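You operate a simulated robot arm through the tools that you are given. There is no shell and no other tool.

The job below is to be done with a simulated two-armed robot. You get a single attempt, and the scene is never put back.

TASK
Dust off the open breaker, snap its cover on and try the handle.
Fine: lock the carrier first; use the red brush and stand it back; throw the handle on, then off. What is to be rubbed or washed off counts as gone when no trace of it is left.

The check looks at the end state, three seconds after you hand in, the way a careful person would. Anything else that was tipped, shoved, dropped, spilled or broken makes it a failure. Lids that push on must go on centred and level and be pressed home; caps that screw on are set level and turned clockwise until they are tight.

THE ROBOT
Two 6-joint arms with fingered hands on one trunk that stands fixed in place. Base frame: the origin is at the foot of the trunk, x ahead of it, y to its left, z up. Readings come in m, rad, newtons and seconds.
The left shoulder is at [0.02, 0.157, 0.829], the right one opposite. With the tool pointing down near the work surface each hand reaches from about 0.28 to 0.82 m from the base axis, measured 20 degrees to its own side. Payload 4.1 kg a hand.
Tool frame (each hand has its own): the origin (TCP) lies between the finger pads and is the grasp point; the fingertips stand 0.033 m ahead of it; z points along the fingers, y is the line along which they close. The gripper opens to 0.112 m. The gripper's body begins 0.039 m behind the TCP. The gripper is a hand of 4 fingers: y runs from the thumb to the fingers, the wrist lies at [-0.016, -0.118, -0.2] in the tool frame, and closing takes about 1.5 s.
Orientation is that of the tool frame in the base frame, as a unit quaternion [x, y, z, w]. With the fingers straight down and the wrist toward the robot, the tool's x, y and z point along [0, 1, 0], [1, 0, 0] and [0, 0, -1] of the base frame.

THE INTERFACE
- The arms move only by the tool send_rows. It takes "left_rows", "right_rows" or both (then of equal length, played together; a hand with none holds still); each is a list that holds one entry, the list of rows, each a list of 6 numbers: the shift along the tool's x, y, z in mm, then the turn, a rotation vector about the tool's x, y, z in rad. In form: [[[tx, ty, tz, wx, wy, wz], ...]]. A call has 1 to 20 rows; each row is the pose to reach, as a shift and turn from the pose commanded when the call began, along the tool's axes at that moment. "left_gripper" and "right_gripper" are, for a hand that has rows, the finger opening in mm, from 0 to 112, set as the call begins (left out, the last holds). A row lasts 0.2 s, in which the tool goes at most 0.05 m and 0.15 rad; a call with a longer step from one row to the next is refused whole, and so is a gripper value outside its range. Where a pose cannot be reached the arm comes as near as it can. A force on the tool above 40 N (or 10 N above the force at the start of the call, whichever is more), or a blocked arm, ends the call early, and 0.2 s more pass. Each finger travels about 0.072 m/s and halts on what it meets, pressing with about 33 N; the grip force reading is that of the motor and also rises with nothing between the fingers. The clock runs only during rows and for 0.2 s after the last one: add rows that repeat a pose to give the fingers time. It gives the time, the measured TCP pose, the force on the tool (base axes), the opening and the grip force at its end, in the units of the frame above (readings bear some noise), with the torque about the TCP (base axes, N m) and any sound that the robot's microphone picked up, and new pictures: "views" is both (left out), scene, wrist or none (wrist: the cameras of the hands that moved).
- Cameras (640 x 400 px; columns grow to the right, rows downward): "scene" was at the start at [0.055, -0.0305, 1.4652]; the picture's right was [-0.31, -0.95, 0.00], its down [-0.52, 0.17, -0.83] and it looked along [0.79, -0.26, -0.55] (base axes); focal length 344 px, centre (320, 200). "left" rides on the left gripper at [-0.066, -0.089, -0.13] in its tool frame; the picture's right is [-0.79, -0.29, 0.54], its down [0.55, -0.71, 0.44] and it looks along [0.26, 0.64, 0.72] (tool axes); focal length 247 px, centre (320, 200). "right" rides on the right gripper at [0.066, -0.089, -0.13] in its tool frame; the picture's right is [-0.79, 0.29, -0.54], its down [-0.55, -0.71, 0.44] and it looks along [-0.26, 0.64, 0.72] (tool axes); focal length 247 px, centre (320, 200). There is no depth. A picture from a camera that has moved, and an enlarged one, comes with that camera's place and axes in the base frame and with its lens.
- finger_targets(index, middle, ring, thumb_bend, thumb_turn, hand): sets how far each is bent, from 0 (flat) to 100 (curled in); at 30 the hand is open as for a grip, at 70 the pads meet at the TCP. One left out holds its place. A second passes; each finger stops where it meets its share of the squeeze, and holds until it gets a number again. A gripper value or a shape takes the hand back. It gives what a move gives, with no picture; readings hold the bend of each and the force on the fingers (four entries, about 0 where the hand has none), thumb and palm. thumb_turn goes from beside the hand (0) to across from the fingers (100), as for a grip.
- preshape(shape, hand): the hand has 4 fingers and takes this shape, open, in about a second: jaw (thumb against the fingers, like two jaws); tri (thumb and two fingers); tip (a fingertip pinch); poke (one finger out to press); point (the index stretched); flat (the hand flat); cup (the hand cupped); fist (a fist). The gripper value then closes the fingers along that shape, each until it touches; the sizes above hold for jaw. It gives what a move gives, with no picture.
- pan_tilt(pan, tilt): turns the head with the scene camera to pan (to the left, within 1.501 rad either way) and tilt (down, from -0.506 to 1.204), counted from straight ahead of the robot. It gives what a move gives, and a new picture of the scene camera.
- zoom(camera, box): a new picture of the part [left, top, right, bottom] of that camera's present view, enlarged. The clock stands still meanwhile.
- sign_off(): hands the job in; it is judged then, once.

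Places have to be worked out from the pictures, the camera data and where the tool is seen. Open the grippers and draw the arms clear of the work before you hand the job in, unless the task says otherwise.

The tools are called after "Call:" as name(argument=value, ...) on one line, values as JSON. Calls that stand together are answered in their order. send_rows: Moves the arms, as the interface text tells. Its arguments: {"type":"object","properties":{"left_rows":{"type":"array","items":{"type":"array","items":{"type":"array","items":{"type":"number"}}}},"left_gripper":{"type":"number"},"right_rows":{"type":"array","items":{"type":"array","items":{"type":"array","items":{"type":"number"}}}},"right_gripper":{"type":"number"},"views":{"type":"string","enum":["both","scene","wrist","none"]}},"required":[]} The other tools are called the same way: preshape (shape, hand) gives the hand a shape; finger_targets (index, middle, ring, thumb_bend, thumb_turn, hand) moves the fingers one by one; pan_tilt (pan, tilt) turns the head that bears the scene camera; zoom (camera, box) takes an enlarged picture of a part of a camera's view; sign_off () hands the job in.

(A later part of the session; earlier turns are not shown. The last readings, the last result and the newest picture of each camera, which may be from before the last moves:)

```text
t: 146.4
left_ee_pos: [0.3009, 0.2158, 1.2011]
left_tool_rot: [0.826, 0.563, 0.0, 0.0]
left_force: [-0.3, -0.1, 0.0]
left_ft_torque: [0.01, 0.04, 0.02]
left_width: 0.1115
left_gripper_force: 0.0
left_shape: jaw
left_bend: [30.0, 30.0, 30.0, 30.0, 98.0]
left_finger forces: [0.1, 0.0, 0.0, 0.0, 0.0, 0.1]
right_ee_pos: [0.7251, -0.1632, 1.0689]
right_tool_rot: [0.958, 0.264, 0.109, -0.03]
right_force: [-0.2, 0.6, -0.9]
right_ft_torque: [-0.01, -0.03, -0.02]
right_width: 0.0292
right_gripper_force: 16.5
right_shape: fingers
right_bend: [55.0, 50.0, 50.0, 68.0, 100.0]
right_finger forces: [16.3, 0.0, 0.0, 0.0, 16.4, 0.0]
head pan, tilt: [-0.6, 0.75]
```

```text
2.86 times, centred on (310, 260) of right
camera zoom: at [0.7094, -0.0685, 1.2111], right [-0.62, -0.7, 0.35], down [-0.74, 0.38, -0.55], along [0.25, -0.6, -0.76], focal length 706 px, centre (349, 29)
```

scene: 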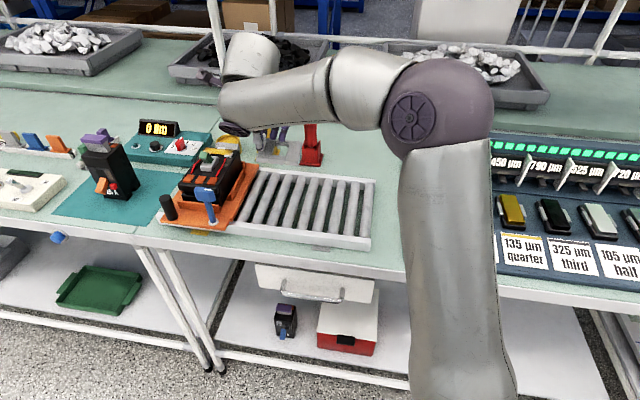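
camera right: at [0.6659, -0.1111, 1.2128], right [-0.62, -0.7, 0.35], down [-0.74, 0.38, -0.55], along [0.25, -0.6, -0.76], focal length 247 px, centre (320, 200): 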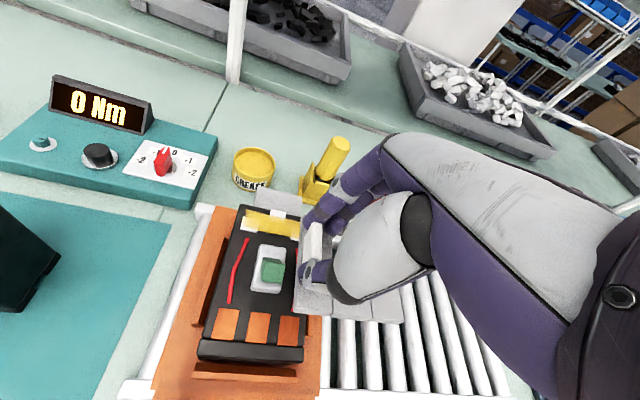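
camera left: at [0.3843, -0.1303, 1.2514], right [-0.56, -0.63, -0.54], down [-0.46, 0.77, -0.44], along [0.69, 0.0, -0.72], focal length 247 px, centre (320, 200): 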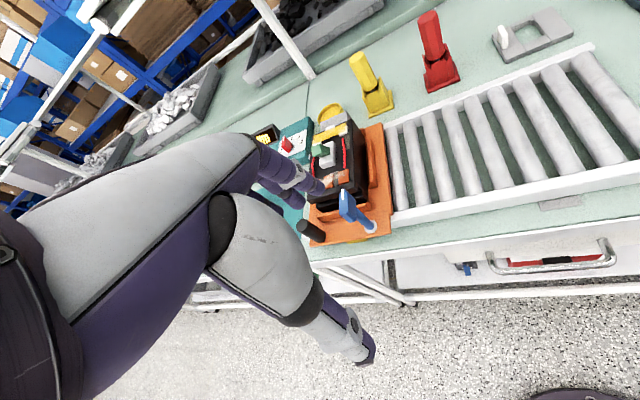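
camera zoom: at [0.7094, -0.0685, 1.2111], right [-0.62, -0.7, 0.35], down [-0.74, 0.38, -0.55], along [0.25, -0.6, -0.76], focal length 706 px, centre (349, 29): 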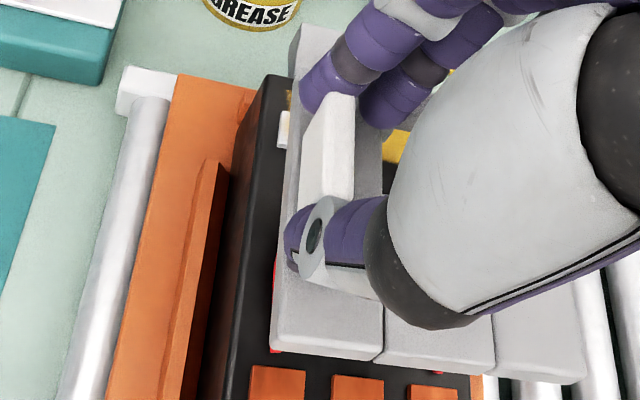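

By wrist measurement the cover is ~11 mm toward me of its seat — just right for clearing the leaning handle on the way down. I descend ~36 mm vertically and check forces and views.

Call:
send_rows(right_rows=[[[-1.8, 0, 7.8, 0, 0, 0], [-3.6, 0, 15.6, 0, 0, 0], [-5.1, 0, 22.5, 0, 0, 0], [-6.5, 0, 28.3, 0, 0, 0], [-7.4, 0, 32.2, 0, 0, 0]]], views="none")

Call:
zoom(camera="left", box=[360, 10, 430, 70])

Call:
zoom(camera="right", box=[240, 190, 380, 330])

```text
t: 147.6
left_ee_pos: [0.3004, 0.2158, 1.2009]
left_tool_rot: [0.826, 0.563, 0.0, 0.0]
left_force: [-0.1, -0.6, -0.3]
left_ft_torque: [0.0, 0.01, 0.02]
left_width: 0.1118
left_gripper_force: 0.0
left_shape: jaw
left_bend: [30.0, 30.0, 30.0, 30.0, 98.0]
left_finger forces: [0.0, 0.0, 0.0, 0.0, 0.0, 0.0]
right_ee_pos: [0.7241, -0.1624, 1.0376]
right_tool_rot: [0.958, 0.264, 0.109, -0.031]
right_force: [-0.1, 0.0, -0.5]
right_ft_torque: [-0.01, 0.0, -0.04]
right_width: 0.0292
right_gripper_force: 16.2
right_shape: fingers
right_bend: [55.0, 50.0, 50.0, 68.0, 100.0]
right_finger forces: [16.4, 0.0, 0.0, 0.0, 16.4, 0.0]
head pan, tilt: [-0.6, 0.75]
```

```text
6.67 times, centred on (395, 40) of left
camera zoom: at [0.195, 0.1881, 1.3316], right [-0.56, -0.63, -0.54], down [-0.46, 0.77, -0.44], along [0.69, 0.01, -0.72], focal length 1646 px, centre (-180, 1267)
```

zoom: 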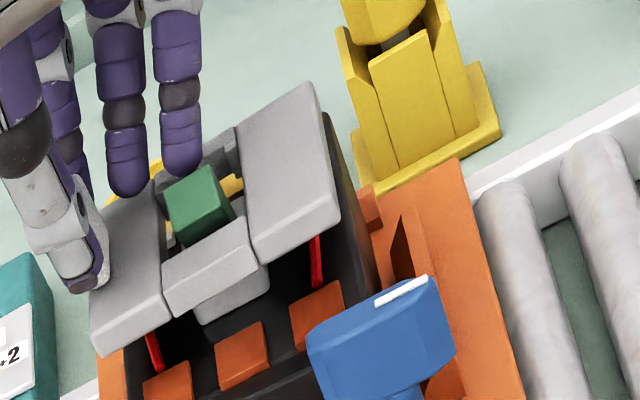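

```text
2.86 times, centred on (310, 260) of right
camera zoom: at [0.7088, -0.0685, 1.1787], right [-0.62, -0.7, 0.35], down [-0.74, 0.39, -0.55], along [0.25, -0.6, -0.76], focal length 706 px, centre (349, 29)
```

zoom: 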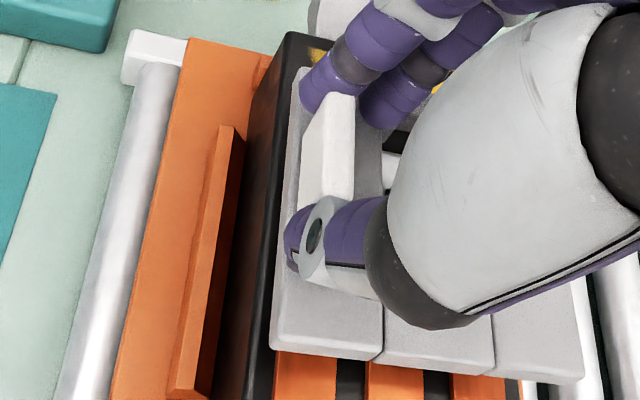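

The handle now sticks up through the window with no contact. Now shift inward 9 mm in small steps.

Call:
send_rows(right_rows=[[[0.7, 3, 0.2, 0, 0, 0], [1.4, 6, 0.3, 0, 0, 0], [2.1, 8.8, 0.5, 0, 0, 0], [2.1, 8.8, 0.5, 0, 0, 0]]], views="none")

Call:
zoom(camera="left", box=[360, 10, 430, 70])

Call:
zoom(camera="right", box=[240, 190, 380, 330])

```text
t: 148.6
left_ee_pos: [0.3011, 0.2172, 1.2011]
left_tool_rot: [0.826, 0.563, 0.0, 0.0]
left_force: [-0.2, -0.7, -0.6]
left_ft_torque: [-0.01, 0.01, -0.01]
left_width: 0.1118
left_gripper_force: 0.1
left_shape: jaw
left_bend: [30.0, 30.0, 30.0, 30.0, 98.0]
left_finger forces: [0.0, 0.1, 0.1, 0.0, 0.0, 0.0]
right_ee_pos: [0.7306, -0.1683, 1.0363]
right_tool_rot: [0.958, 0.264, 0.109, -0.031]
right_force: [-2.9, 1.6, -1.7]
right_ft_torque: [0.08, 0.03, -0.07]
right_width: 0.029
right_gripper_force: 16.9
right_shape: fingers
right_bend: [55.0, 50.0, 50.0, 68.0, 100.0]
right_finger forces: [15.7, 0.0, 0.1, 0.0, 17.6, 0.0]
head pan, tilt: [-0.6, 0.75]
```

```text
6.67 times, centred on (395, 40) of left
camera zoom: at [0.1949, 0.1881, 1.3316], right [-0.56, -0.63, -0.54], down [-0.46, 0.77, -0.44], along [0.69, 0.01, -0.72], focal length 1646 px, centre (-180, 1267)
```

zoom: 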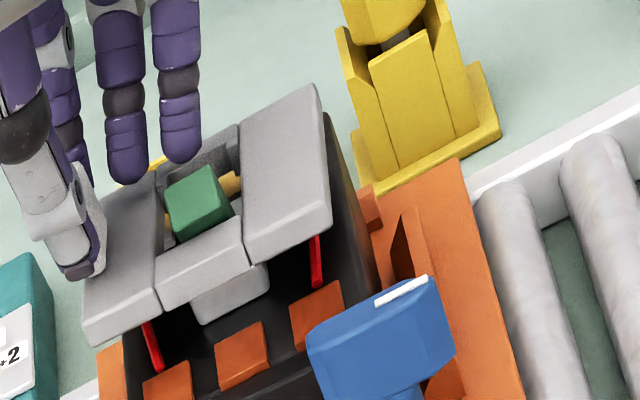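

```text
2.86 times, centred on (310, 260) of right
camera zoom: at [0.7152, -0.0751, 1.1783], right [-0.62, -0.7, 0.35], down [-0.74, 0.38, -0.55], along [0.25, -0.6, -0.76], focal length 706 px, centre (349, 29)
```

zoom: 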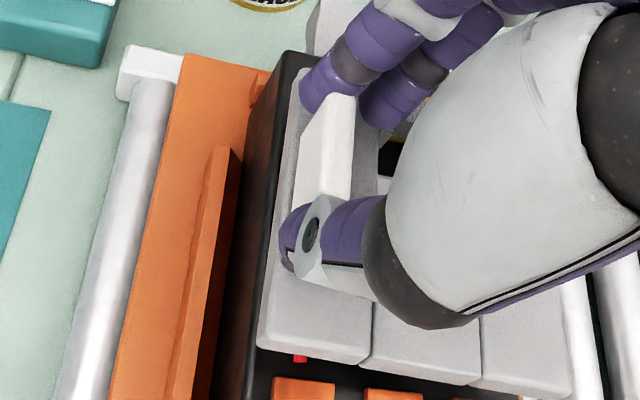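

Slight contact (3 N) of the near bar with the handle. I'll back off 3.5 mm, go 8 mm lower where the handle is slimmer, then shift in again.

Call:
send_rows(right_rows=[[[-0.8, -3.4, -0.2, 0, 0, 0], [-1.7, -3.4, 3.7, 0, 0, 0], [-2.6, -3.4, 7.6, 0, 0, 0], [-2.6, -3.4, 7.6, 0, 0, 0]]], views="none")

Call:
zoom(camera="left", box=[360, 10, 430, 70])

```text
t: 149.6
left_ee_pos: [0.3011, 0.2161, 1.2014]
left_tool_rot: [0.826, 0.564, 0.0, 0.0]
left_force: [0.6, 0.4, 0.2]
left_ft_torque: [-0.03, -0.02, -0.01]
left_width: 0.1116
left_gripper_force: 0.0
left_shape: jaw
left_bend: [30.0, 30.0, 30.0, 30.0, 98.0]
left_finger forces: [0.0, 0.0, 0.0, 0.0, 0.0, 0.1]
right_ee_pos: [0.7286, -0.167, 1.0304]
right_tool_rot: [0.958, 0.264, 0.11, -0.031]
right_force: [-0.5, -0.5, -0.9]
right_ft_torque: [-0.01, 0.0, -0.01]
right_width: 0.0293
right_gripper_force: 16.0
right_shape: fingers
right_bend: [55.0, 50.0, 50.0, 68.0, 100.0]
right_finger forces: [16.5, 0.0, 0.1, 0.0, 16.5, 0.0]
head pan, tilt: [-0.6, 0.75]
```

```text
6.67 times, centred on (395, 40) of left
camera zoom: at [0.195, 0.188, 1.3316], right [-0.56, -0.63, -0.54], down [-0.46, 0.77, -0.44], along [0.69, 0.01, -0.72], focal length 1646 px, centre (-180, 1267)
```

zoom: 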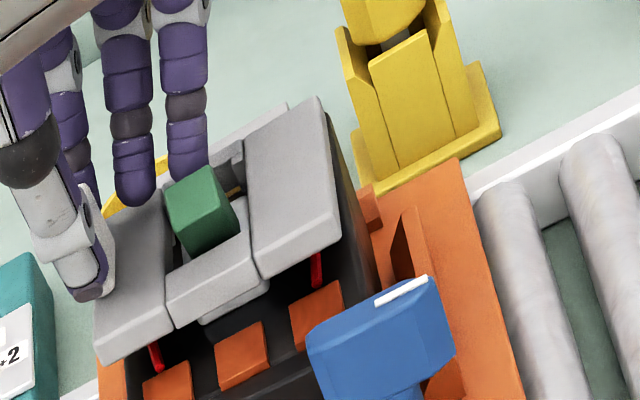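

No contact. Shift inward 3 mm now.

Call:
send_rows(right_rows=[[[0.4, 1.5, 0.1, 0, 0, 0], [0.7, 3, 0.2, 0, 0, 0], [0.7, 3, 0.2, 0, 0, 0]]], views="none")

```text
t: 150.4
left_ee_pos: [0.3014, 0.2157, 1.2003]
left_tool_rot: [0.827, 0.563, 0.0, 0.0]
left_force: [-0.1, 0.0, -0.4]
left_ft_torque: [-0.02, 0.0, -0.02]
left_width: 0.1119
left_gripper_force: 0.0
left_shape: jaw
left_bend: [30.0, 30.0, 30.0, 30.0, 98.0]
left_finger forces: [0.1, 0.0, 0.0, 0.0, 0.0, 0.0]
right_ee_pos: [0.7308, -0.1686, 1.0292]
right_tool_rot: [0.958, 0.264, 0.109, -0.03]
right_force: [0.3, 0.0, -1.5]
right_ft_torque: [0.03, 0.02, 0.01]
right_width: 0.029
right_gripper_force: 16.5
right_shape: fingers
right_bend: [55.0, 50.0, 50.0, 68.0, 100.0]
right_finger forces: [16.4, 0.0, 0.1, 0.1, 16.4, 0.0]
head pan, tilt: [-0.6, 0.75]
```

Clear. Now descend in small steps toward the seat.

Call:
send_rows(right_rows=[[[-0.7, 0, 2.9, 0, 0, 0], [-1.3, 0, 5.9, 0, 0, 0], [-1.8, 0, 7.8, 0, 0, 0]]], views="none")

Call:
zoom(camera="left", box=[360, 10, 430, 70])

Call:
zoom(camera="right", box=[240, 190, 380, 330])

```text
t: 151.2
left_ee_pos: [0.3003, 0.2159, 1.201]
left_tool_rot: [0.826, 0.564, 0.001, 0.0]
left_force: [0.4, 1.1, -0.1]
left_ft_torque: [0.01, 0.02, 0.02]
left_width: 0.1121
left_gripper_force: 0.0
left_shape: jaw
left_bend: [30.0, 30.0, 30.0, 30.0, 98.0]
left_finger forces: [0.1, 0.0, 0.1, 0.0, 0.0, 0.0]
right_ee_pos: [0.7314, -0.1686, 1.021]
right_tool_rot: [0.958, 0.263, 0.109, -0.03]
right_force: [-0.8, 1.0, 0.6]
right_ft_torque: [0.07, 0.05, -0.02]
right_width: 0.029
right_gripper_force: 16.5
right_shape: fingers
right_bend: [55.0, 50.0, 50.0, 68.0, 100.0]
right_finger forces: [16.3, 0.0, 0.0, 0.0, 17.4, 0.1]
head pan, tilt: [-0.6, 0.75]
```

```text
6.67 times, centred on (395, 40) of left
camera zoom: at [0.1949, 0.1881, 1.3316], right [-0.56, -0.63, -0.54], down [-0.46, 0.77, -0.44], along [0.69, 0.01, -0.72], focal length 1646 px, centre (-180, 1267)
```

zoom: 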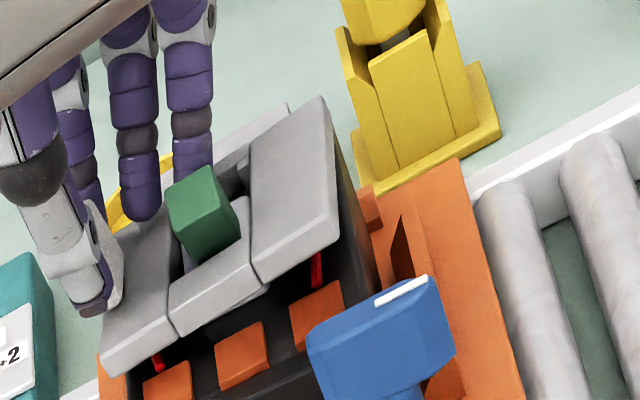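

```text
2.86 times, centred on (310, 260) of right
camera zoom: at [0.7158, -0.0741, 1.1634], right [-0.62, -0.7, 0.35], down [-0.74, 0.38, -0.55], along [0.25, -0.6, -0.76], focal length 706 px, centre (349, 29)
```

zoom: 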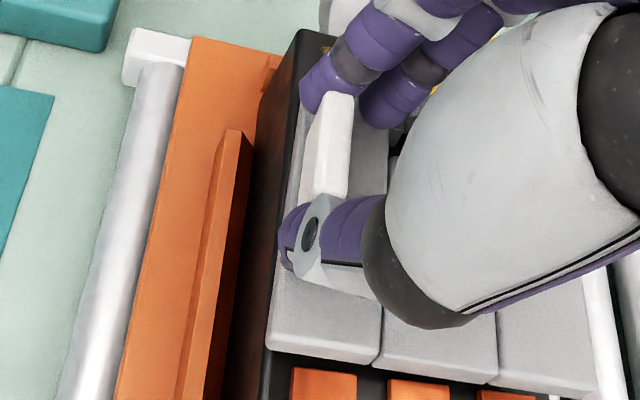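

Alignment looks right: the cover's left edge overhangs the body by ~2 mm and its near edge meets the contacts. Continue down slowly.

Call:
send_rows(right_rows=[[[-0.7, 0, 2.9, 0, 0, 0], [-1.3, 0, 5.8, 0, 0, 0], [-1.3, 0, 5.8, 0, 0, 0]]], views="none")

Call:
zoom(camera="left", box=[360, 10, 430, 70])

```text
t: 152.0
left_ee_pos: [0.3005, 0.2181, 1.2011]
left_tool_rot: [0.826, 0.563, 0.001, 0.0]
left_force: [0.5, -0.3, 0.2]
left_ft_torque: [0.0, -0.02, -0.02]
left_width: 0.1117
left_gripper_force: 0.0
left_shape: jaw
left_bend: [30.0, 30.0, 30.0, 30.0, 98.0]
left_finger forces: [0.0, 0.1, 0.1, 0.0, 0.0, 0.0]
right_ee_pos: [0.7327, -0.1685, 1.0173]
right_tool_rot: [0.958, 0.264, 0.11, -0.029]
right_force: [-3.2, 6.2, 16.7]
right_ft_torque: [-0.04, -0.23, 0.09]
right_width: 0.029
right_gripper_force: 19.1
right_shape: fingers
right_bend: [55.0, 50.0, 50.0, 68.0, 100.0]
right_finger forces: [13.6, 5.2, 0.0, 0.0, 20.3, 0.1]
head pan, tilt: [-0.6, 0.75]
```

```text
6.67 times, centred on (395, 40) of left
camera zoom: at [0.1943, 0.1884, 1.3316], right [-0.56, -0.63, -0.54], down [-0.46, 0.77, -0.44], along [0.69, 0.01, -0.72], focal length 1646 px, centre (-180, 1267)
```

zoom: 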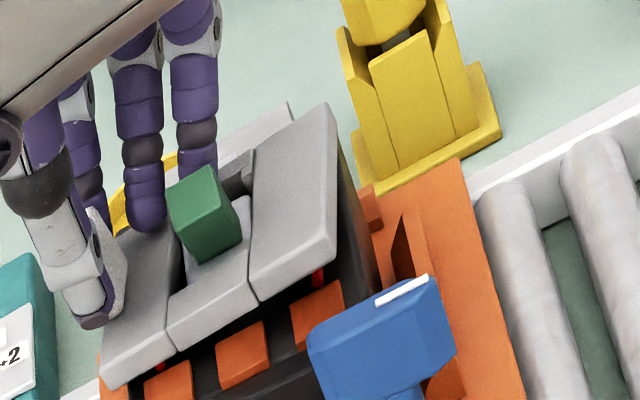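

Contact: 17 N up and ~6.6 N toward me — the near bar likely leans on the handle. I'll ease up 1.5 mm and shift 2 mm toward me, then re-read.

Call:
send_rows(right_rows=[[[0.3, 0, -1.5, 0, 0, 0], [-0.1, -1.9, -1.6, 0, 0, 0], [-0.1, -1.9, -1.6, 0, 0, 0]]], views="none")

Call:
zoom(camera="left", box=[370, 25, 420, 70])

Call:
zoom(camera="right", box=[240, 190, 380, 330])

```text
t: 152.8
left_ee_pos: [0.3007, 0.2174, 1.2011]
left_tool_rot: [0.827, 0.563, -0.001, 0.0]
left_force: [0.4, -0.6, 0.2]
left_ft_torque: [0.04, -0.03, -0.02]
left_width: 0.1116
left_gripper_force: 0.0
left_shape: jaw
left_bend: [30.0, 30.0, 30.0, 30.0, 98.0]
left_finger forces: [0.0, 0.0, 0.1, 0.0, 0.1, 0.0]
right_ee_pos: [0.73, -0.1676, 1.0164]
right_tool_rot: [0.958, 0.263, 0.11, -0.03]
right_force: [2.3, 1.2, 11.6]
right_ft_torque: [-0.29, -0.37, 0.09]
right_width: 0.0292
right_gripper_force: 19.3
right_shape: fingers
right_bend: [55.0, 49.0, 50.0, 68.0, 100.0]
right_finger forces: [15.8, 5.8, 0.0, 0.0, 16.3, 0.0]
head pan, tilt: [-0.6, 0.75]
```

```text
8.89 times, centred on (395, 48) of left
camera zoom: at [0.1947, 0.1881, 1.3316], right [-0.56, -0.63, -0.54], down [-0.46, 0.77, -0.44], along [0.69, 0.01, -0.72], focal length 2195 px, centre (-347, 1556)
```

zoom: 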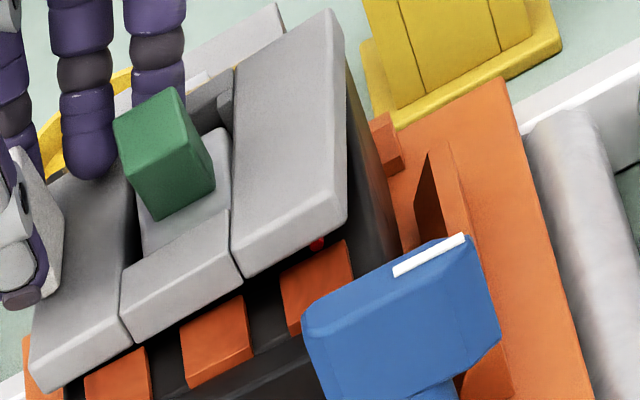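

```text
2.86 times, centred on (310, 260) of right
camera zoom: at [0.7143, -0.0734, 1.1585], right [-0.62, -0.7, 0.35], down [-0.74, 0.38, -0.55], along [0.25, -0.6, -0.76], focal length 706 px, centre (349, 29)
```

zoom: 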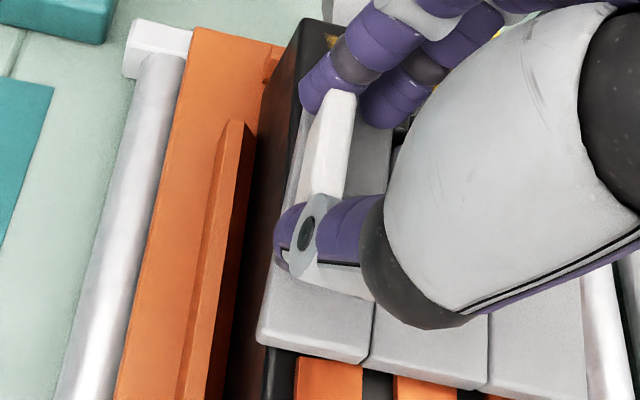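

The cover sits almost home: handle through the window, near edge meeting the contacts. I'll release the tab, then lift the hand straight up and inspect before pressing it home.

Call:
finger_targets(hand="right", index=48, thumb_bend=48)

Call:
zoom(camera="left", box=[370, 25, 420, 70])

```text
t: 153.8
left_ee_pos: [0.301, 0.2166, 1.2005]
left_tool_rot: [0.827, 0.563, 0.0, 0.0]
left_force: [-0.6, -0.2, 0.9]
left_ft_torque: [-0.02, 0.0, -0.01]
left_width: 0.1118
left_gripper_force: 0.0
left_shape: jaw
left_bend: [30.0, 30.0, 30.0, 30.0, 98.0]
left_finger forces: [0.0, 0.0, 0.1, 0.0, 0.1, 0.0]
right_ee_pos: [0.7305, -0.167, 1.0162]
right_tool_rot: [0.958, 0.264, 0.109, -0.03]
right_force: [0.0, 0.6, -0.8]
right_ft_torque: [0.0, -0.04, 0.03]
right_width: 0.0625
right_gripper_force: 0.1
right_shape: fingers
right_bend: [48.0, 50.0, 50.0, 48.0, 100.0]
right_finger forces: [0.0, 0.0, 0.0, 0.1, 0.0, 0.1]
head pan, tilt: [-0.6, 0.75]
heard: snap
```

```text
8.89 times, centred on (395, 48) of left
camera zoom: at [0.1949, 0.1881, 1.3316], right [-0.56, -0.63, -0.54], down [-0.46, 0.77, -0.44], along [0.69, 0.01, -0.72], focal length 2195 px, centre (-347, 1556)
```

zoom: 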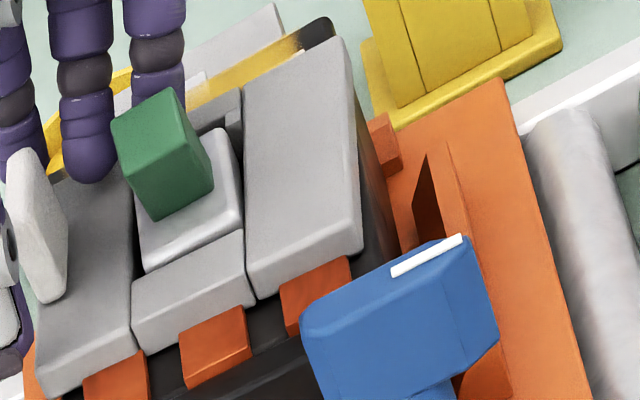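

A "snap" was heard and the cover now sits flush. I raise the hand straight up 42 mm to clear tab and handle.

Call:
send_rows(right_rows=[[[2.2, 0, -9.8, 0, 0, 0], [4.5, 0, -19.5, 0, 0, 0], [6.7, 0, -29.3, 0, 0, 0], [9.4, 0, -41, 0, 0, 0]]], views="none")

Call:
zoom(camera="left", box=[360, 10, 430, 80])

Call:
zoom(camera="right", box=[200, 180, 380, 360])

```text
t: 154.8
left_ee_pos: [0.3005, 0.2157, 1.2009]
left_tool_rot: [0.826, 0.563, -0.001, 0.0]
left_force: [0.2, -0.2, 0.5]
left_ft_torque: [0.03, 0.01, 0.0]
left_width: 0.1118
left_gripper_force: 0.0
left_shape: jaw
left_bend: [30.0, 30.0, 30.0, 30.0, 98.0]
left_finger forces: [0.0, 0.0, 0.0, 0.1, 0.1, 0.0]
right_ee_pos: [0.7311, -0.168, 1.0585]
right_tool_rot: [0.958, 0.265, 0.109, -0.03]
right_force: [-0.8, 0.0, 1.1]
right_ft_torque: [-0.01, 0.04, 0.01]
right_width: 0.0625
right_gripper_force: 0.0
right_shape: fingers
right_bend: [48.0, 50.0, 50.0, 48.0, 100.0]
right_finger forces: [0.1, 0.0, 0.0, 0.1, 0.1, 0.0]
head pan, tilt: [-0.6, 0.75]
```

```text
5.71 times, centred on (395, 45) of left
camera zoom: at [0.195, 0.188, 1.3316], right [-0.56, -0.63, -0.54], down [-0.46, 0.77, -0.44], along [0.69, 0.01, -0.72], focal length 1411 px, centre (-109, 1086)
```

zoom: 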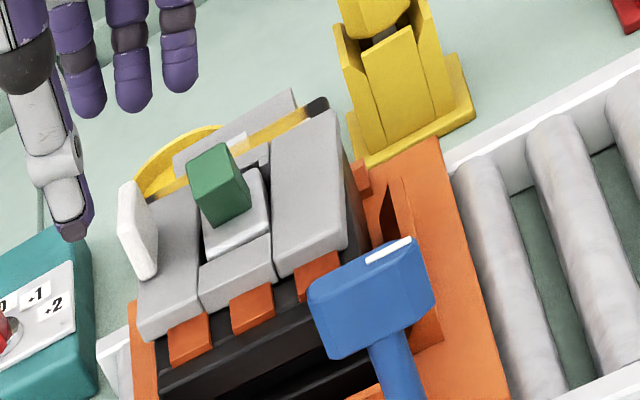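

```text
2.22 times, centred on (290, 270) of right
camera zoom: at [0.7143, -0.0741, 1.2007], right [-0.62, -0.7, 0.35], down [-0.74, 0.38, -0.55], along [0.25, -0.6, -0.76], focal length 549 px, centre (387, 44)
```

zoom: 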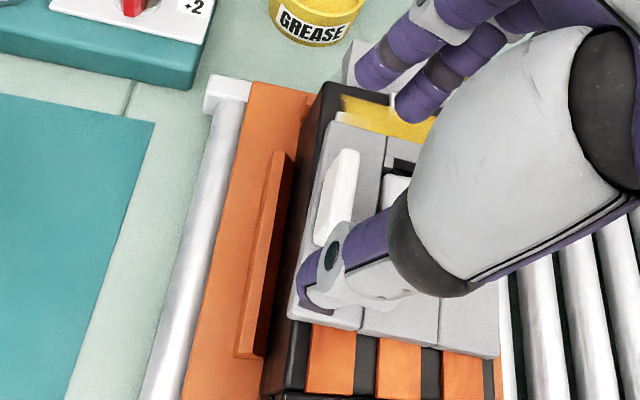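

The cover is seated. Retreat diagonally (toward me and up), then inspect it from all cameras.

Call:
send_rows(right_rows=[[[0, -10, -9, 0, 0, 0], [-2, -20, -20, 0, 0, 0], [-6, -32, -32, 0, 0, 0], [-25, -44, -42, 0, 0, 0], [-60, -55, -50, 0, 0, 0], [-100, -60, -55, 0, 0, 0], [-140, -65, -60, 0, 0, 0]]], views="both")

Call:
zoom(camera="right", box=[80, 160, 280, 340])

Call:
zoom(camera="left", box=[365, 25, 425, 75])

Call:
zoom(camera="scene", box=[170, 135, 260, 205])

```text
t: 156.4
left_ee_pos: [0.3023, 0.2166, 1.2009]
left_tool_rot: [0.826, 0.563, 0.0, -0.001]
left_force: [0.1, 0.0, -0.6]
left_ft_torque: [-0.02, 0.03, -0.03]
left_width: 0.1117
left_gripper_force: 0.1
left_shape: jaw
left_bend: [30.0, 30.0, 30.0, 30.0, 98.0]
left_finger forces: [0.1, 0.1, 0.0, 0.0, 0.0, 0.0]
right_ee_pos: [0.567, -0.1889, 1.0851]
right_tool_rot: [0.958, 0.264, 0.109, -0.031]
right_force: [0.0, 0.0, 0.7]
right_ft_torque: [-0.04, 0.02, 0.01]
right_width: 0.0624
right_gripper_force: 0.1
right_shape: fingers
right_bend: [48.0, 50.0, 50.0, 48.0, 100.0]
right_finger forces: [0.0, 0.0, 0.0, 0.1, 0.0, 0.0]
head pan, tilt: [-0.6, 0.75]
camera right: at [0.5514, -0.0949, 1.2269], right [-0.62, -0.7, 0.35], down [-0.74, 0.39, -0.55], along [0.25, -0.6, -0.76], focal length 247 px, centre (320, 200)
```

scene: 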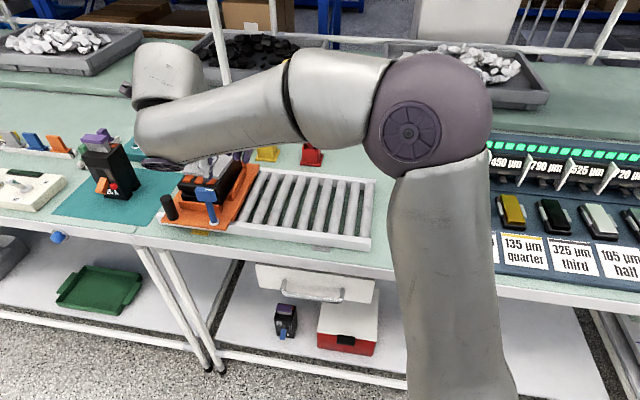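
right: 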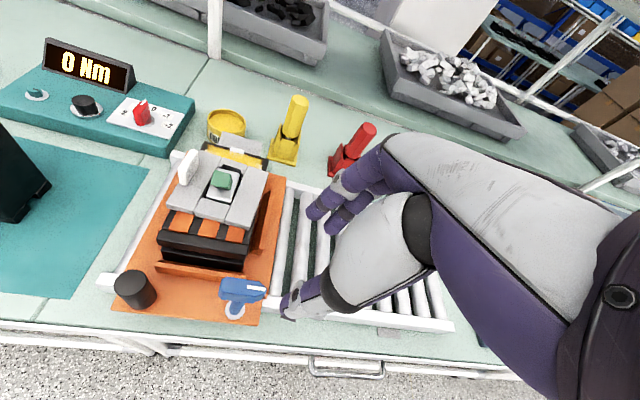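

```text
2.22 times, centred on (180, 250) of right
camera zoom: at [0.5514, -0.0949, 1.2269], right [-0.62, -0.7, 0.35], down [-0.74, 0.39, -0.55], along [0.25, -0.6, -0.76], focal length 549 px, centre (631, 89)
```

zoom: 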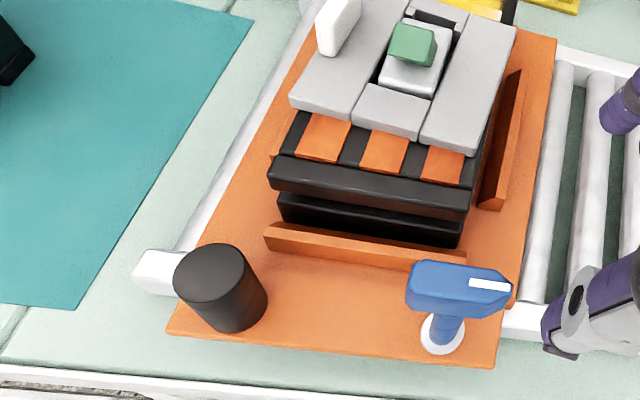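

```text
8.00 times, centred on (395, 50) of left
camera zoom: at [0.1954, 0.1883, 1.3315], right [-0.56, -0.63, -0.54], down [-0.46, 0.77, -0.44], along [0.69, 0.01, -0.72], focal length 1976 px, centre (-280, 1400)
```

zoom: 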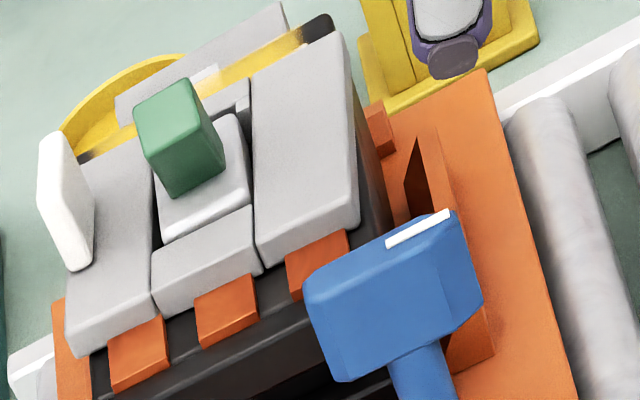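

```text
5.71 times, centred on (215, 170) of scene
camera zoom: at [0.0394, -0.0496, 1.4509], right [-0.56, -0.83, 0.0], down [-0.56, 0.39, -0.73], along [0.6, -0.41, -0.68], focal length 1965 px, centre (920, 371)
```

zoom: 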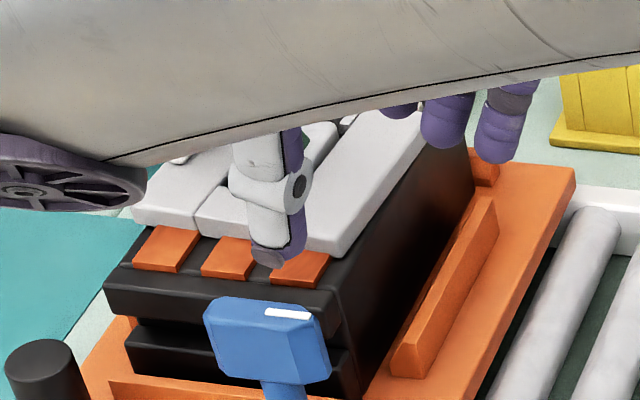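

The cover is on, centred and flush. Now for the handle: I'll set index/middle/thumb to a ~40 mm straddle, level the hand to yaw −45° and hover over the handle at (0.699,-0.188,1.066).

Call:
finger_targets(hand="right", index=56, middle=56, ring=50, thumb_bend=56)

Call:
send_rows(right_rows=[[[21, 13, 4, 0.005, -0.045, -0.049], [43, 27, 14, 0.01, -0.09, -0.099], [64, 40, 24, 0.016, -0.136, -0.148], [85, 53, 34, 0.021, -0.181, -0.198], [106, 67, 44, 0.026, -0.226, -0.247], [106, 67, 44, 0.026, -0.226, -0.247]]], views="wrist")

Call:
zoom(camera="left", box=[350, 0, 430, 75])

Call:
zoom(camera="right", box=[200, 160, 400, 340])

```text
t: 157.4
left_ee_pos: [0.3003, 0.2157, 1.2015]
left_tool_rot: [0.826, 0.564, 0.0, 0.0]
left_force: [-0.9, -0.8, -0.5]
left_ft_torque: [0.0, 0.01, 0.0]
left_width: 0.1118
left_gripper_force: 0.0
left_shape: jaw
left_bend: [30.0, 30.0, 30.0, 30.0, 98.0]
left_finger forces: [0.0, 0.0, 0.0, 0.0, 0.0, 0.1]
right_ee_pos: [0.5672, -0.1897, 1.0847]
right_tool_rot: [0.958, 0.264, 0.11, -0.03]
right_force: [-0.4, -0.2, -0.7]
right_ft_torque: [0.02, 0.01, -0.01]
right_width: 0.0412
right_gripper_force: 0.1
right_shape: fingers
right_bend: [56.0, 56.0, 50.0, 56.0, 100.0]
right_finger forces: [0.0, 0.1, 0.0, 0.0, 0.1, 0.0]
head pan, tilt: [-0.6, 0.75]
```

```text
t: 158.8
left_ee_pos: [0.3008, 0.2158, 1.2013]
left_tool_rot: [0.826, 0.563, 0.001, 0.0]
left_force: [-0.5, -0.6, 0.4]
left_ft_torque: [0.03, 0.0, 0.01]
left_width: 0.112
left_gripper_force: 0.1
left_shape: jaw
left_bend: [30.0, 30.0, 30.0, 30.0, 98.0]
left_finger forces: [0.0, 0.0, 0.0, 0.0, 0.0, 0.0]
right_ee_pos: [0.6996, -0.189, 1.066]
right_tool_rot: [0.924, 0.384, -0.001, 0.001]
right_force: [-0.2, -0.4, -0.3]
right_ft_torque: [0.01, 0.0, 0.05]
right_width: 0.0414
right_gripper_force: 0.0
right_shape: fingers
right_bend: [56.0, 56.0, 50.0, 56.0, 100.0]
right_finger forces: [0.0, 0.1, 0.0, 0.0, 0.0, 0.0]
head pan, tilt: [-0.6, 0.75]
camera right: at [0.6825, -0.0782, 1.1966], right [-0.36, -0.76, 0.54], down [-0.89, 0.11, -0.44], along [0.27, -0.64, -0.72], focal length 247 px, centre (320, 200)
```

right: 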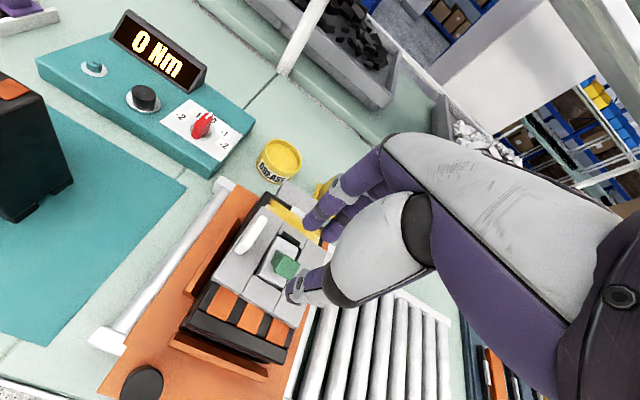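

```text
5.33 times, centred on (390, 38) of left
camera zoom: at [0.1948, 0.188, 1.3316], right [-0.56, -0.63, -0.54], down [-0.46, 0.77, -0.44], along [0.69, 0.01, -0.72], focal length 1317 px, centre (-53, 1067)
```

zoom: 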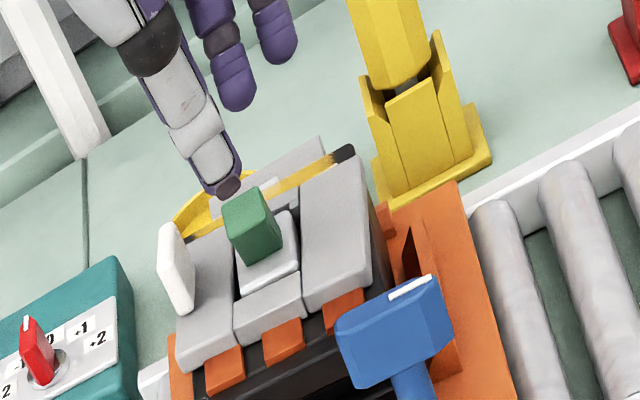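

```text
2.22 times, centred on (300, 250) of right
camera zoom: at [0.6825, -0.0782, 1.1966], right [-0.36, -0.76, 0.54], down [-0.89, 0.11, -0.44], along [0.27, -0.64, -0.72], focal length 549 px, centre (364, 89)
```

zoom: 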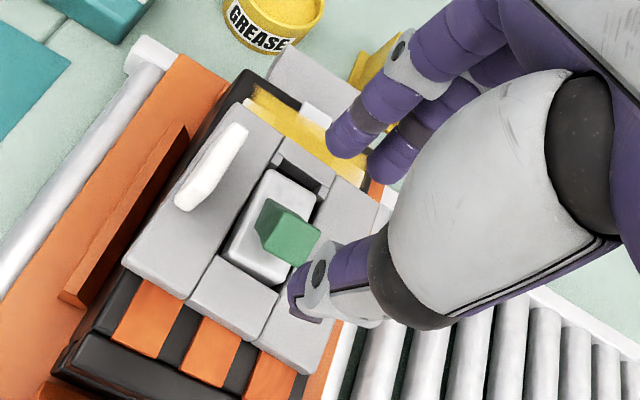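

The straddle is centred over the handle. Descend to z≈1.022, thumb on its near side and fingers on its far side.

Call:
send_rows(right_rows=[[[1, 0, 12, 0, 0, 0], [2, 0, 24, 0, 0, 0], [2, 0, 35, 0, 0, 0], [2, 0, 43, 0, 0, 0], [2, 0, 43, 0, 0, 0]]], views="none")

Call:
zoom(camera="left", box=[360, 5, 430, 75])

Call:
zoom(camera="right", box=[200, 160, 400, 340])

```text
t: 160.0
left_ee_pos: [0.3009, 0.2161, 1.2008]
left_tool_rot: [0.826, 0.564, 0.001, 0.001]
left_force: [-0.2, -0.6, 0.7]
left_ft_torque: [0.04, 0.0, -0.01]
left_width: 0.1118
left_gripper_force: 0.1
left_shape: jaw
left_bend: [30.0, 30.0, 30.0, 30.0, 98.0]
left_finger forces: [0.0, 0.1, 0.0, 0.1, 0.0, 0.1]
right_ee_pos: [0.7011, -0.1863, 1.0234]
right_tool_rot: [0.924, 0.383, 0.0, 0.001]
right_force: [0.3, 0.4, 0.3]
right_ft_torque: [-0.01, -0.02, 0.0]
right_width: 0.041
right_gripper_force: 0.2
right_shape: fingers
right_bend: [56.0, 56.0, 50.0, 56.0, 100.0]
right_finger forces: [0.1, 0.0, 0.1, 0.0, 0.1, 0.0]
head pan, tilt: [-0.6, 0.75]
```

```text
5.71 times, centred on (395, 40) of left
camera zoom: at [0.1949, 0.1881, 1.3316], right [-0.56, -0.63, -0.54], down [-0.46, 0.77, -0.44], along [0.69, 0.01, -0.72], focal length 1411 px, centre (-109, 1114)
```

zoom: 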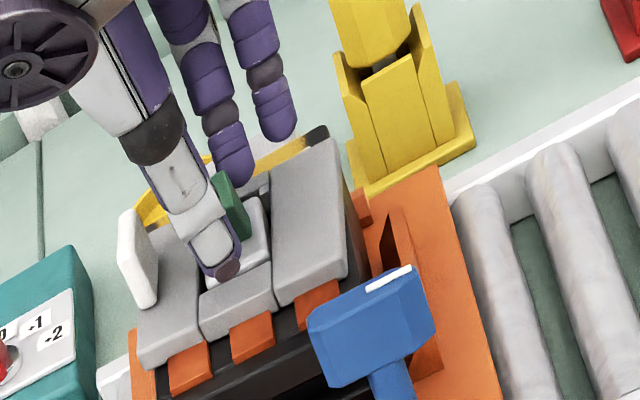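

```text
2.22 times, centred on (300, 250) of right
camera zoom: at [0.6844, -0.0769, 1.1543], right [-0.36, -0.76, 0.54], down [-0.89, 0.11, -0.44], along [0.27, -0.64, -0.72], focal length 549 px, centre (364, 89)
```

zoom: 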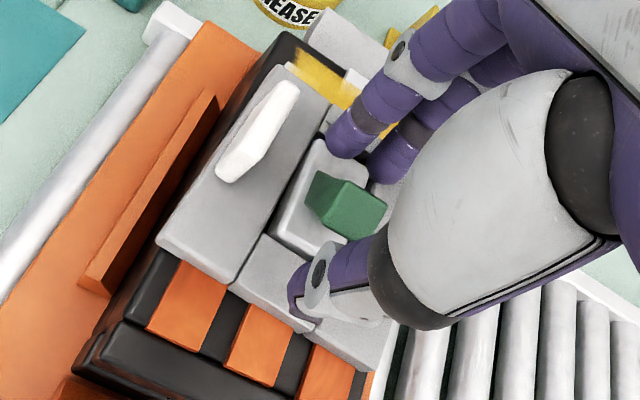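

Positioned with no contact. Now push inward (thumb against the handle's near face) in small steps to throw it ON.

Call:
send_rows(right_rows=[[[0, 5, 0, 0, 0, 0], [0, 10, 0, 0, 0, 0], [0, 15, 0, 0, 0, 0], [0, 19, 0, 0, 0, 0], [0, 23, 0, 0, 0, 0], [0, 27, 0, 0, 0, 0]]], views="none")

Call:
zoom(camera="left", box=[360, 5, 430, 75])

Call:
zoom(camera="right", box=[200, 160, 400, 340])

```text
t: 161.4
left_ee_pos: [0.3012, 0.2159, 1.2015]
left_tool_rot: [0.826, 0.563, 0.0, 0.0]
left_force: [0.1, 0.0, 0.0]
left_ft_torque: [-0.02, -0.02, -0.02]
left_width: 0.1121
left_gripper_force: 0.1
left_shape: jaw
left_bend: [30.0, 30.0, 30.0, 30.0, 98.0]
left_finger forces: [0.1, 0.0, 0.1, 0.0, 0.0, 0.1]
right_ee_pos: [0.7202, -0.2041, 1.0255]
right_tool_rot: [0.923, 0.384, 0.001, 0.001]
right_force: [-5.6, 5.5, 4.6]
right_ft_torque: [0.26, 0.21, -0.02]
right_width: 0.0504
right_gripper_force: 3.9
right_shape: fingers
right_bend: [56.0, 56.0, 50.0, 51.0, 100.0]
right_finger forces: [0.0, 0.0, 0.0, 0.1, 7.5, 0.0]
head pan, tilt: [-0.6, 0.75]
```

```text
5.71 times, centred on (395, 40) of left
camera zoom: at [0.1946, 0.1883, 1.3316], right [-0.56, -0.63, -0.54], down [-0.46, 0.77, -0.44], along [0.69, 0.01, -0.72], focal length 1411 px, centre (-109, 1114)
```

zoom: 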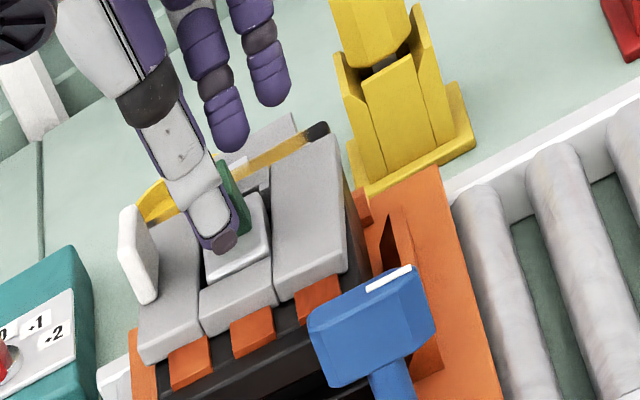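

```text
2.22 times, centred on (300, 250) of right
camera zoom: at [0.7024, -0.0953, 1.1556], right [-0.36, -0.76, 0.54], down [-0.89, 0.11, -0.44], along [0.27, -0.64, -0.72], focal length 549 px, centre (364, 89)
```

zoom: 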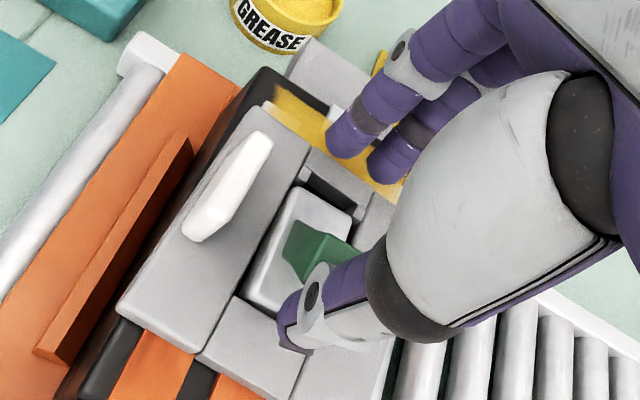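

Pushing with ~8 N; the thumb yields a little and the handle hasn't flipped. I'll continue in 2 mm steps, watching the breaker for any tilt.

Call:
send_rows(right_rows=[[[0, 2, 0, 0, 0, 0], [0, 4, 0, 0, 0, 0], [0, 6, 0, 0, 0, 0]]], views="none")

Call:
zoom(camera="left", box=[360, 5, 430, 75])

```text
t: 162.2
left_ee_pos: [0.3009, 0.2163, 1.2022]
left_tool_rot: [0.826, 0.564, 0.0, -0.001]
left_force: [0.1, -0.6, -0.3]
left_ft_torque: [-0.01, 0.04, -0.02]
left_width: 0.1119
left_gripper_force: 0.0
left_shape: jaw
left_bend: [30.0, 30.0, 30.0, 30.0, 98.0]
left_finger forces: [0.0, 0.0, 0.1, 0.0, 0.1, 0.0]
right_ee_pos: [0.7235, -0.2094, 1.0241]
right_tool_rot: [0.924, 0.383, 0.0, 0.001]
right_force: [-4.1, 3.9, 4.2]
right_ft_torque: [0.14, 0.17, 0.0]
right_width: 0.0487
right_gripper_force: 2.8
right_shape: fingers
right_bend: [56.0, 56.0, 50.0, 52.0, 100.0]
right_finger forces: [0.0, 0.0, 0.0, 0.1, 5.4, 0.1]
head pan, tilt: [-0.6, 0.75]
```

```text
5.71 times, centred on (395, 40) of left
camera zoom: at [0.1947, 0.1882, 1.3316], right [-0.56, -0.63, -0.54], down [-0.46, 0.77, -0.44], along [0.69, 0.01, -0.72], focal length 1411 px, centre (-109, 1114)
```

zoom: 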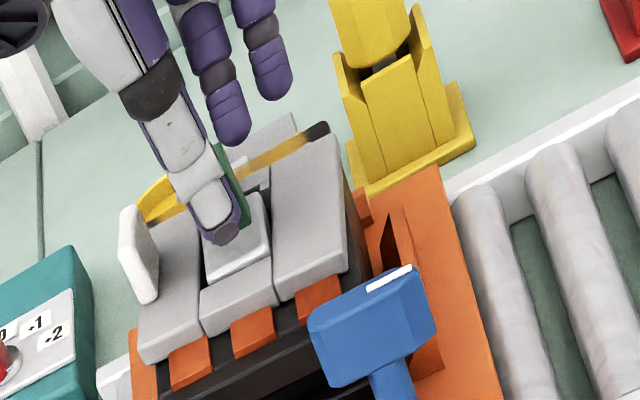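

Force is dropping while the handle follows — it's rotating. Continue pushing.

Call:
send_rows(right_rows=[[[0, 3, 0, 0, 0, 0], [0, 6, 0, 0, 0, 0], [0, 9, 0, 0, 0, 0], [0, 12, 0, 0, 0, 0]]], views="none")

Call:
zoom(camera="left", box=[360, 5, 430, 75])

Call:
zoom(camera="right", box=[200, 160, 400, 340])

```text
t: 163.2
left_ee_pos: [0.3013, 0.2161, 1.201]
left_tool_rot: [0.826, 0.564, 0.0, -0.001]
left_force: [0.1, -0.1, -0.3]
left_ft_torque: [-0.03, -0.02, -0.03]
left_width: 0.1115
left_gripper_force: 0.0
left_shape: jaw
left_bend: [30.0, 30.0, 30.0, 30.0, 98.0]
left_finger forces: [0.0, 0.0, 0.0, 0.0, 0.1, 0.0]
right_ee_pos: [0.7332, -0.2176, 1.0237]
right_tool_rot: [0.924, 0.383, 0.0, 0.001]
right_force: [-2.9, 3.5, 3.5]
right_ft_torque: [0.1, 0.1, 0.0]
right_width: 0.0471
right_gripper_force: 2.2
right_shape: fingers
right_bend: [56.0, 56.0, 50.0, 53.0, 100.0]
right_finger forces: [0.0, 0.0, 0.1, 0.0, 4.6, 0.0]
head pan, tilt: [-0.6, 0.75]
```

```text
5.71 times, centred on (395, 40) of left
camera zoom: at [0.1947, 0.1882, 1.3316], right [-0.56, -0.63, -0.54], down [-0.46, 0.77, -0.44], along [0.69, 0.01, -0.72], focal length 1411 px, centre (-109, 1114)
```

zoom: 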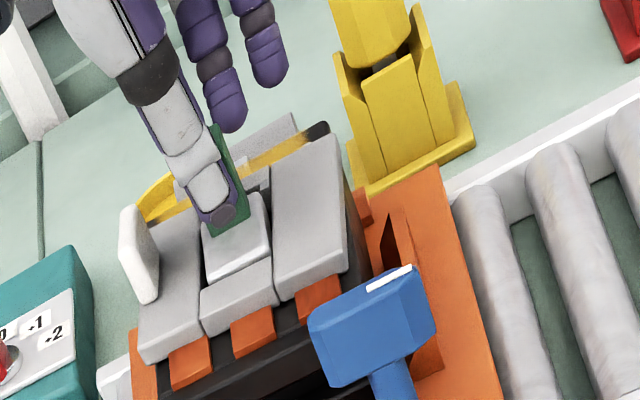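

```text
2.22 times, centred on (300, 250) of right
camera zoom: at [0.7162, -0.1087, 1.1537], right [-0.36, -0.76, 0.54], down [-0.89, 0.11, -0.44], along [0.27, -0.64, -0.72], focal length 549 px, centre (364, 89)
```

zoom: 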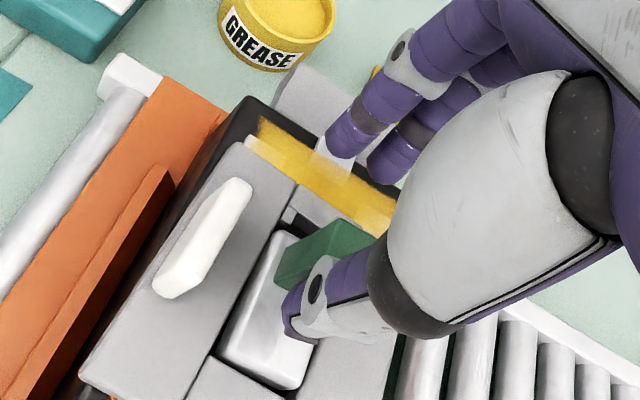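

The handle is upright and moving. I'm near the reach limit, so I'll finish the throw by bending the thumb further.

Call:
finger_targets(hand="right", thumb_bend=70)

Call:
zoom(camera="left", box=[360, 5, 430, 75])

Call:
zoom(camera="right", box=[200, 160, 400, 340])

```text
t: 164.2
left_ee_pos: [0.3007, 0.2153, 1.2007]
left_tool_rot: [0.826, 0.563, -0.001, 0.0]
left_force: [-0.7, -0.4, -0.1]
left_ft_torque: [0.03, -0.01, 0.01]
left_width: 0.1116
left_gripper_force: 0.0
left_shape: jaw
left_bend: [30.0, 30.0, 30.0, 30.0, 98.0]
left_finger forces: [0.0, 0.1, 0.0, 0.0, 0.0, 0.0]
right_ee_pos: [0.7322, -0.2179, 1.0227]
right_tool_rot: [0.924, 0.382, 0.001, 0.001]
right_force: [-1.8, 1.1, -0.5]
right_ft_torque: [0.04, 0.05, -0.02]
right_width: 0.027
right_gripper_force: 1.9
right_shape: fingers
right_bend: [56.0, 56.0, 50.0, 67.0, 100.0]
right_finger forces: [0.1, 0.1, 0.1, 0.1, 2.3, 0.1]
head pan, tilt: [-0.6, 0.75]
```

```text
5.71 times, centred on (395, 40) of left
camera zoom: at [0.1949, 0.1881, 1.3316], right [-0.56, -0.63, -0.54], down [-0.46, 0.77, -0.44], along [0.69, 0.01, -0.72], focal length 1411 px, centre (-109, 1114)
```

zoom: 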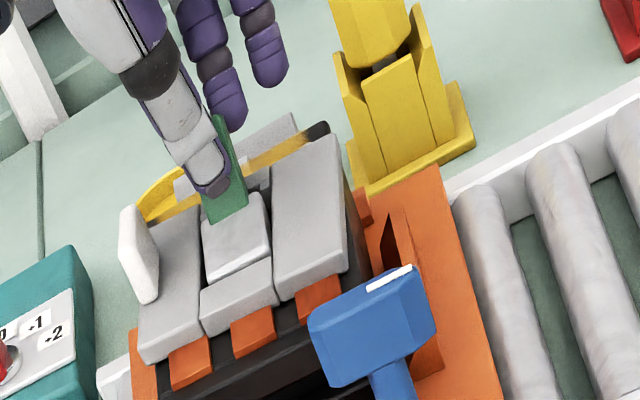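

```text
2.22 times, centred on (300, 250) of right
camera zoom: at [0.7163, -0.1088, 1.1537], right [-0.36, -0.76, 0.54], down [-0.89, 0.11, -0.44], along [0.27, -0.64, -0.72], focal length 549 px, centre (364, 89)
```

zoom: 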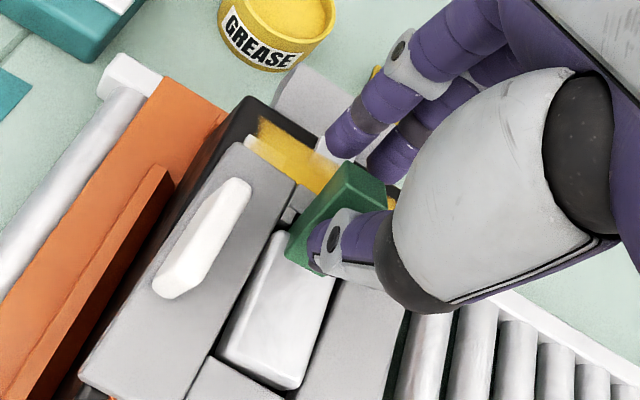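

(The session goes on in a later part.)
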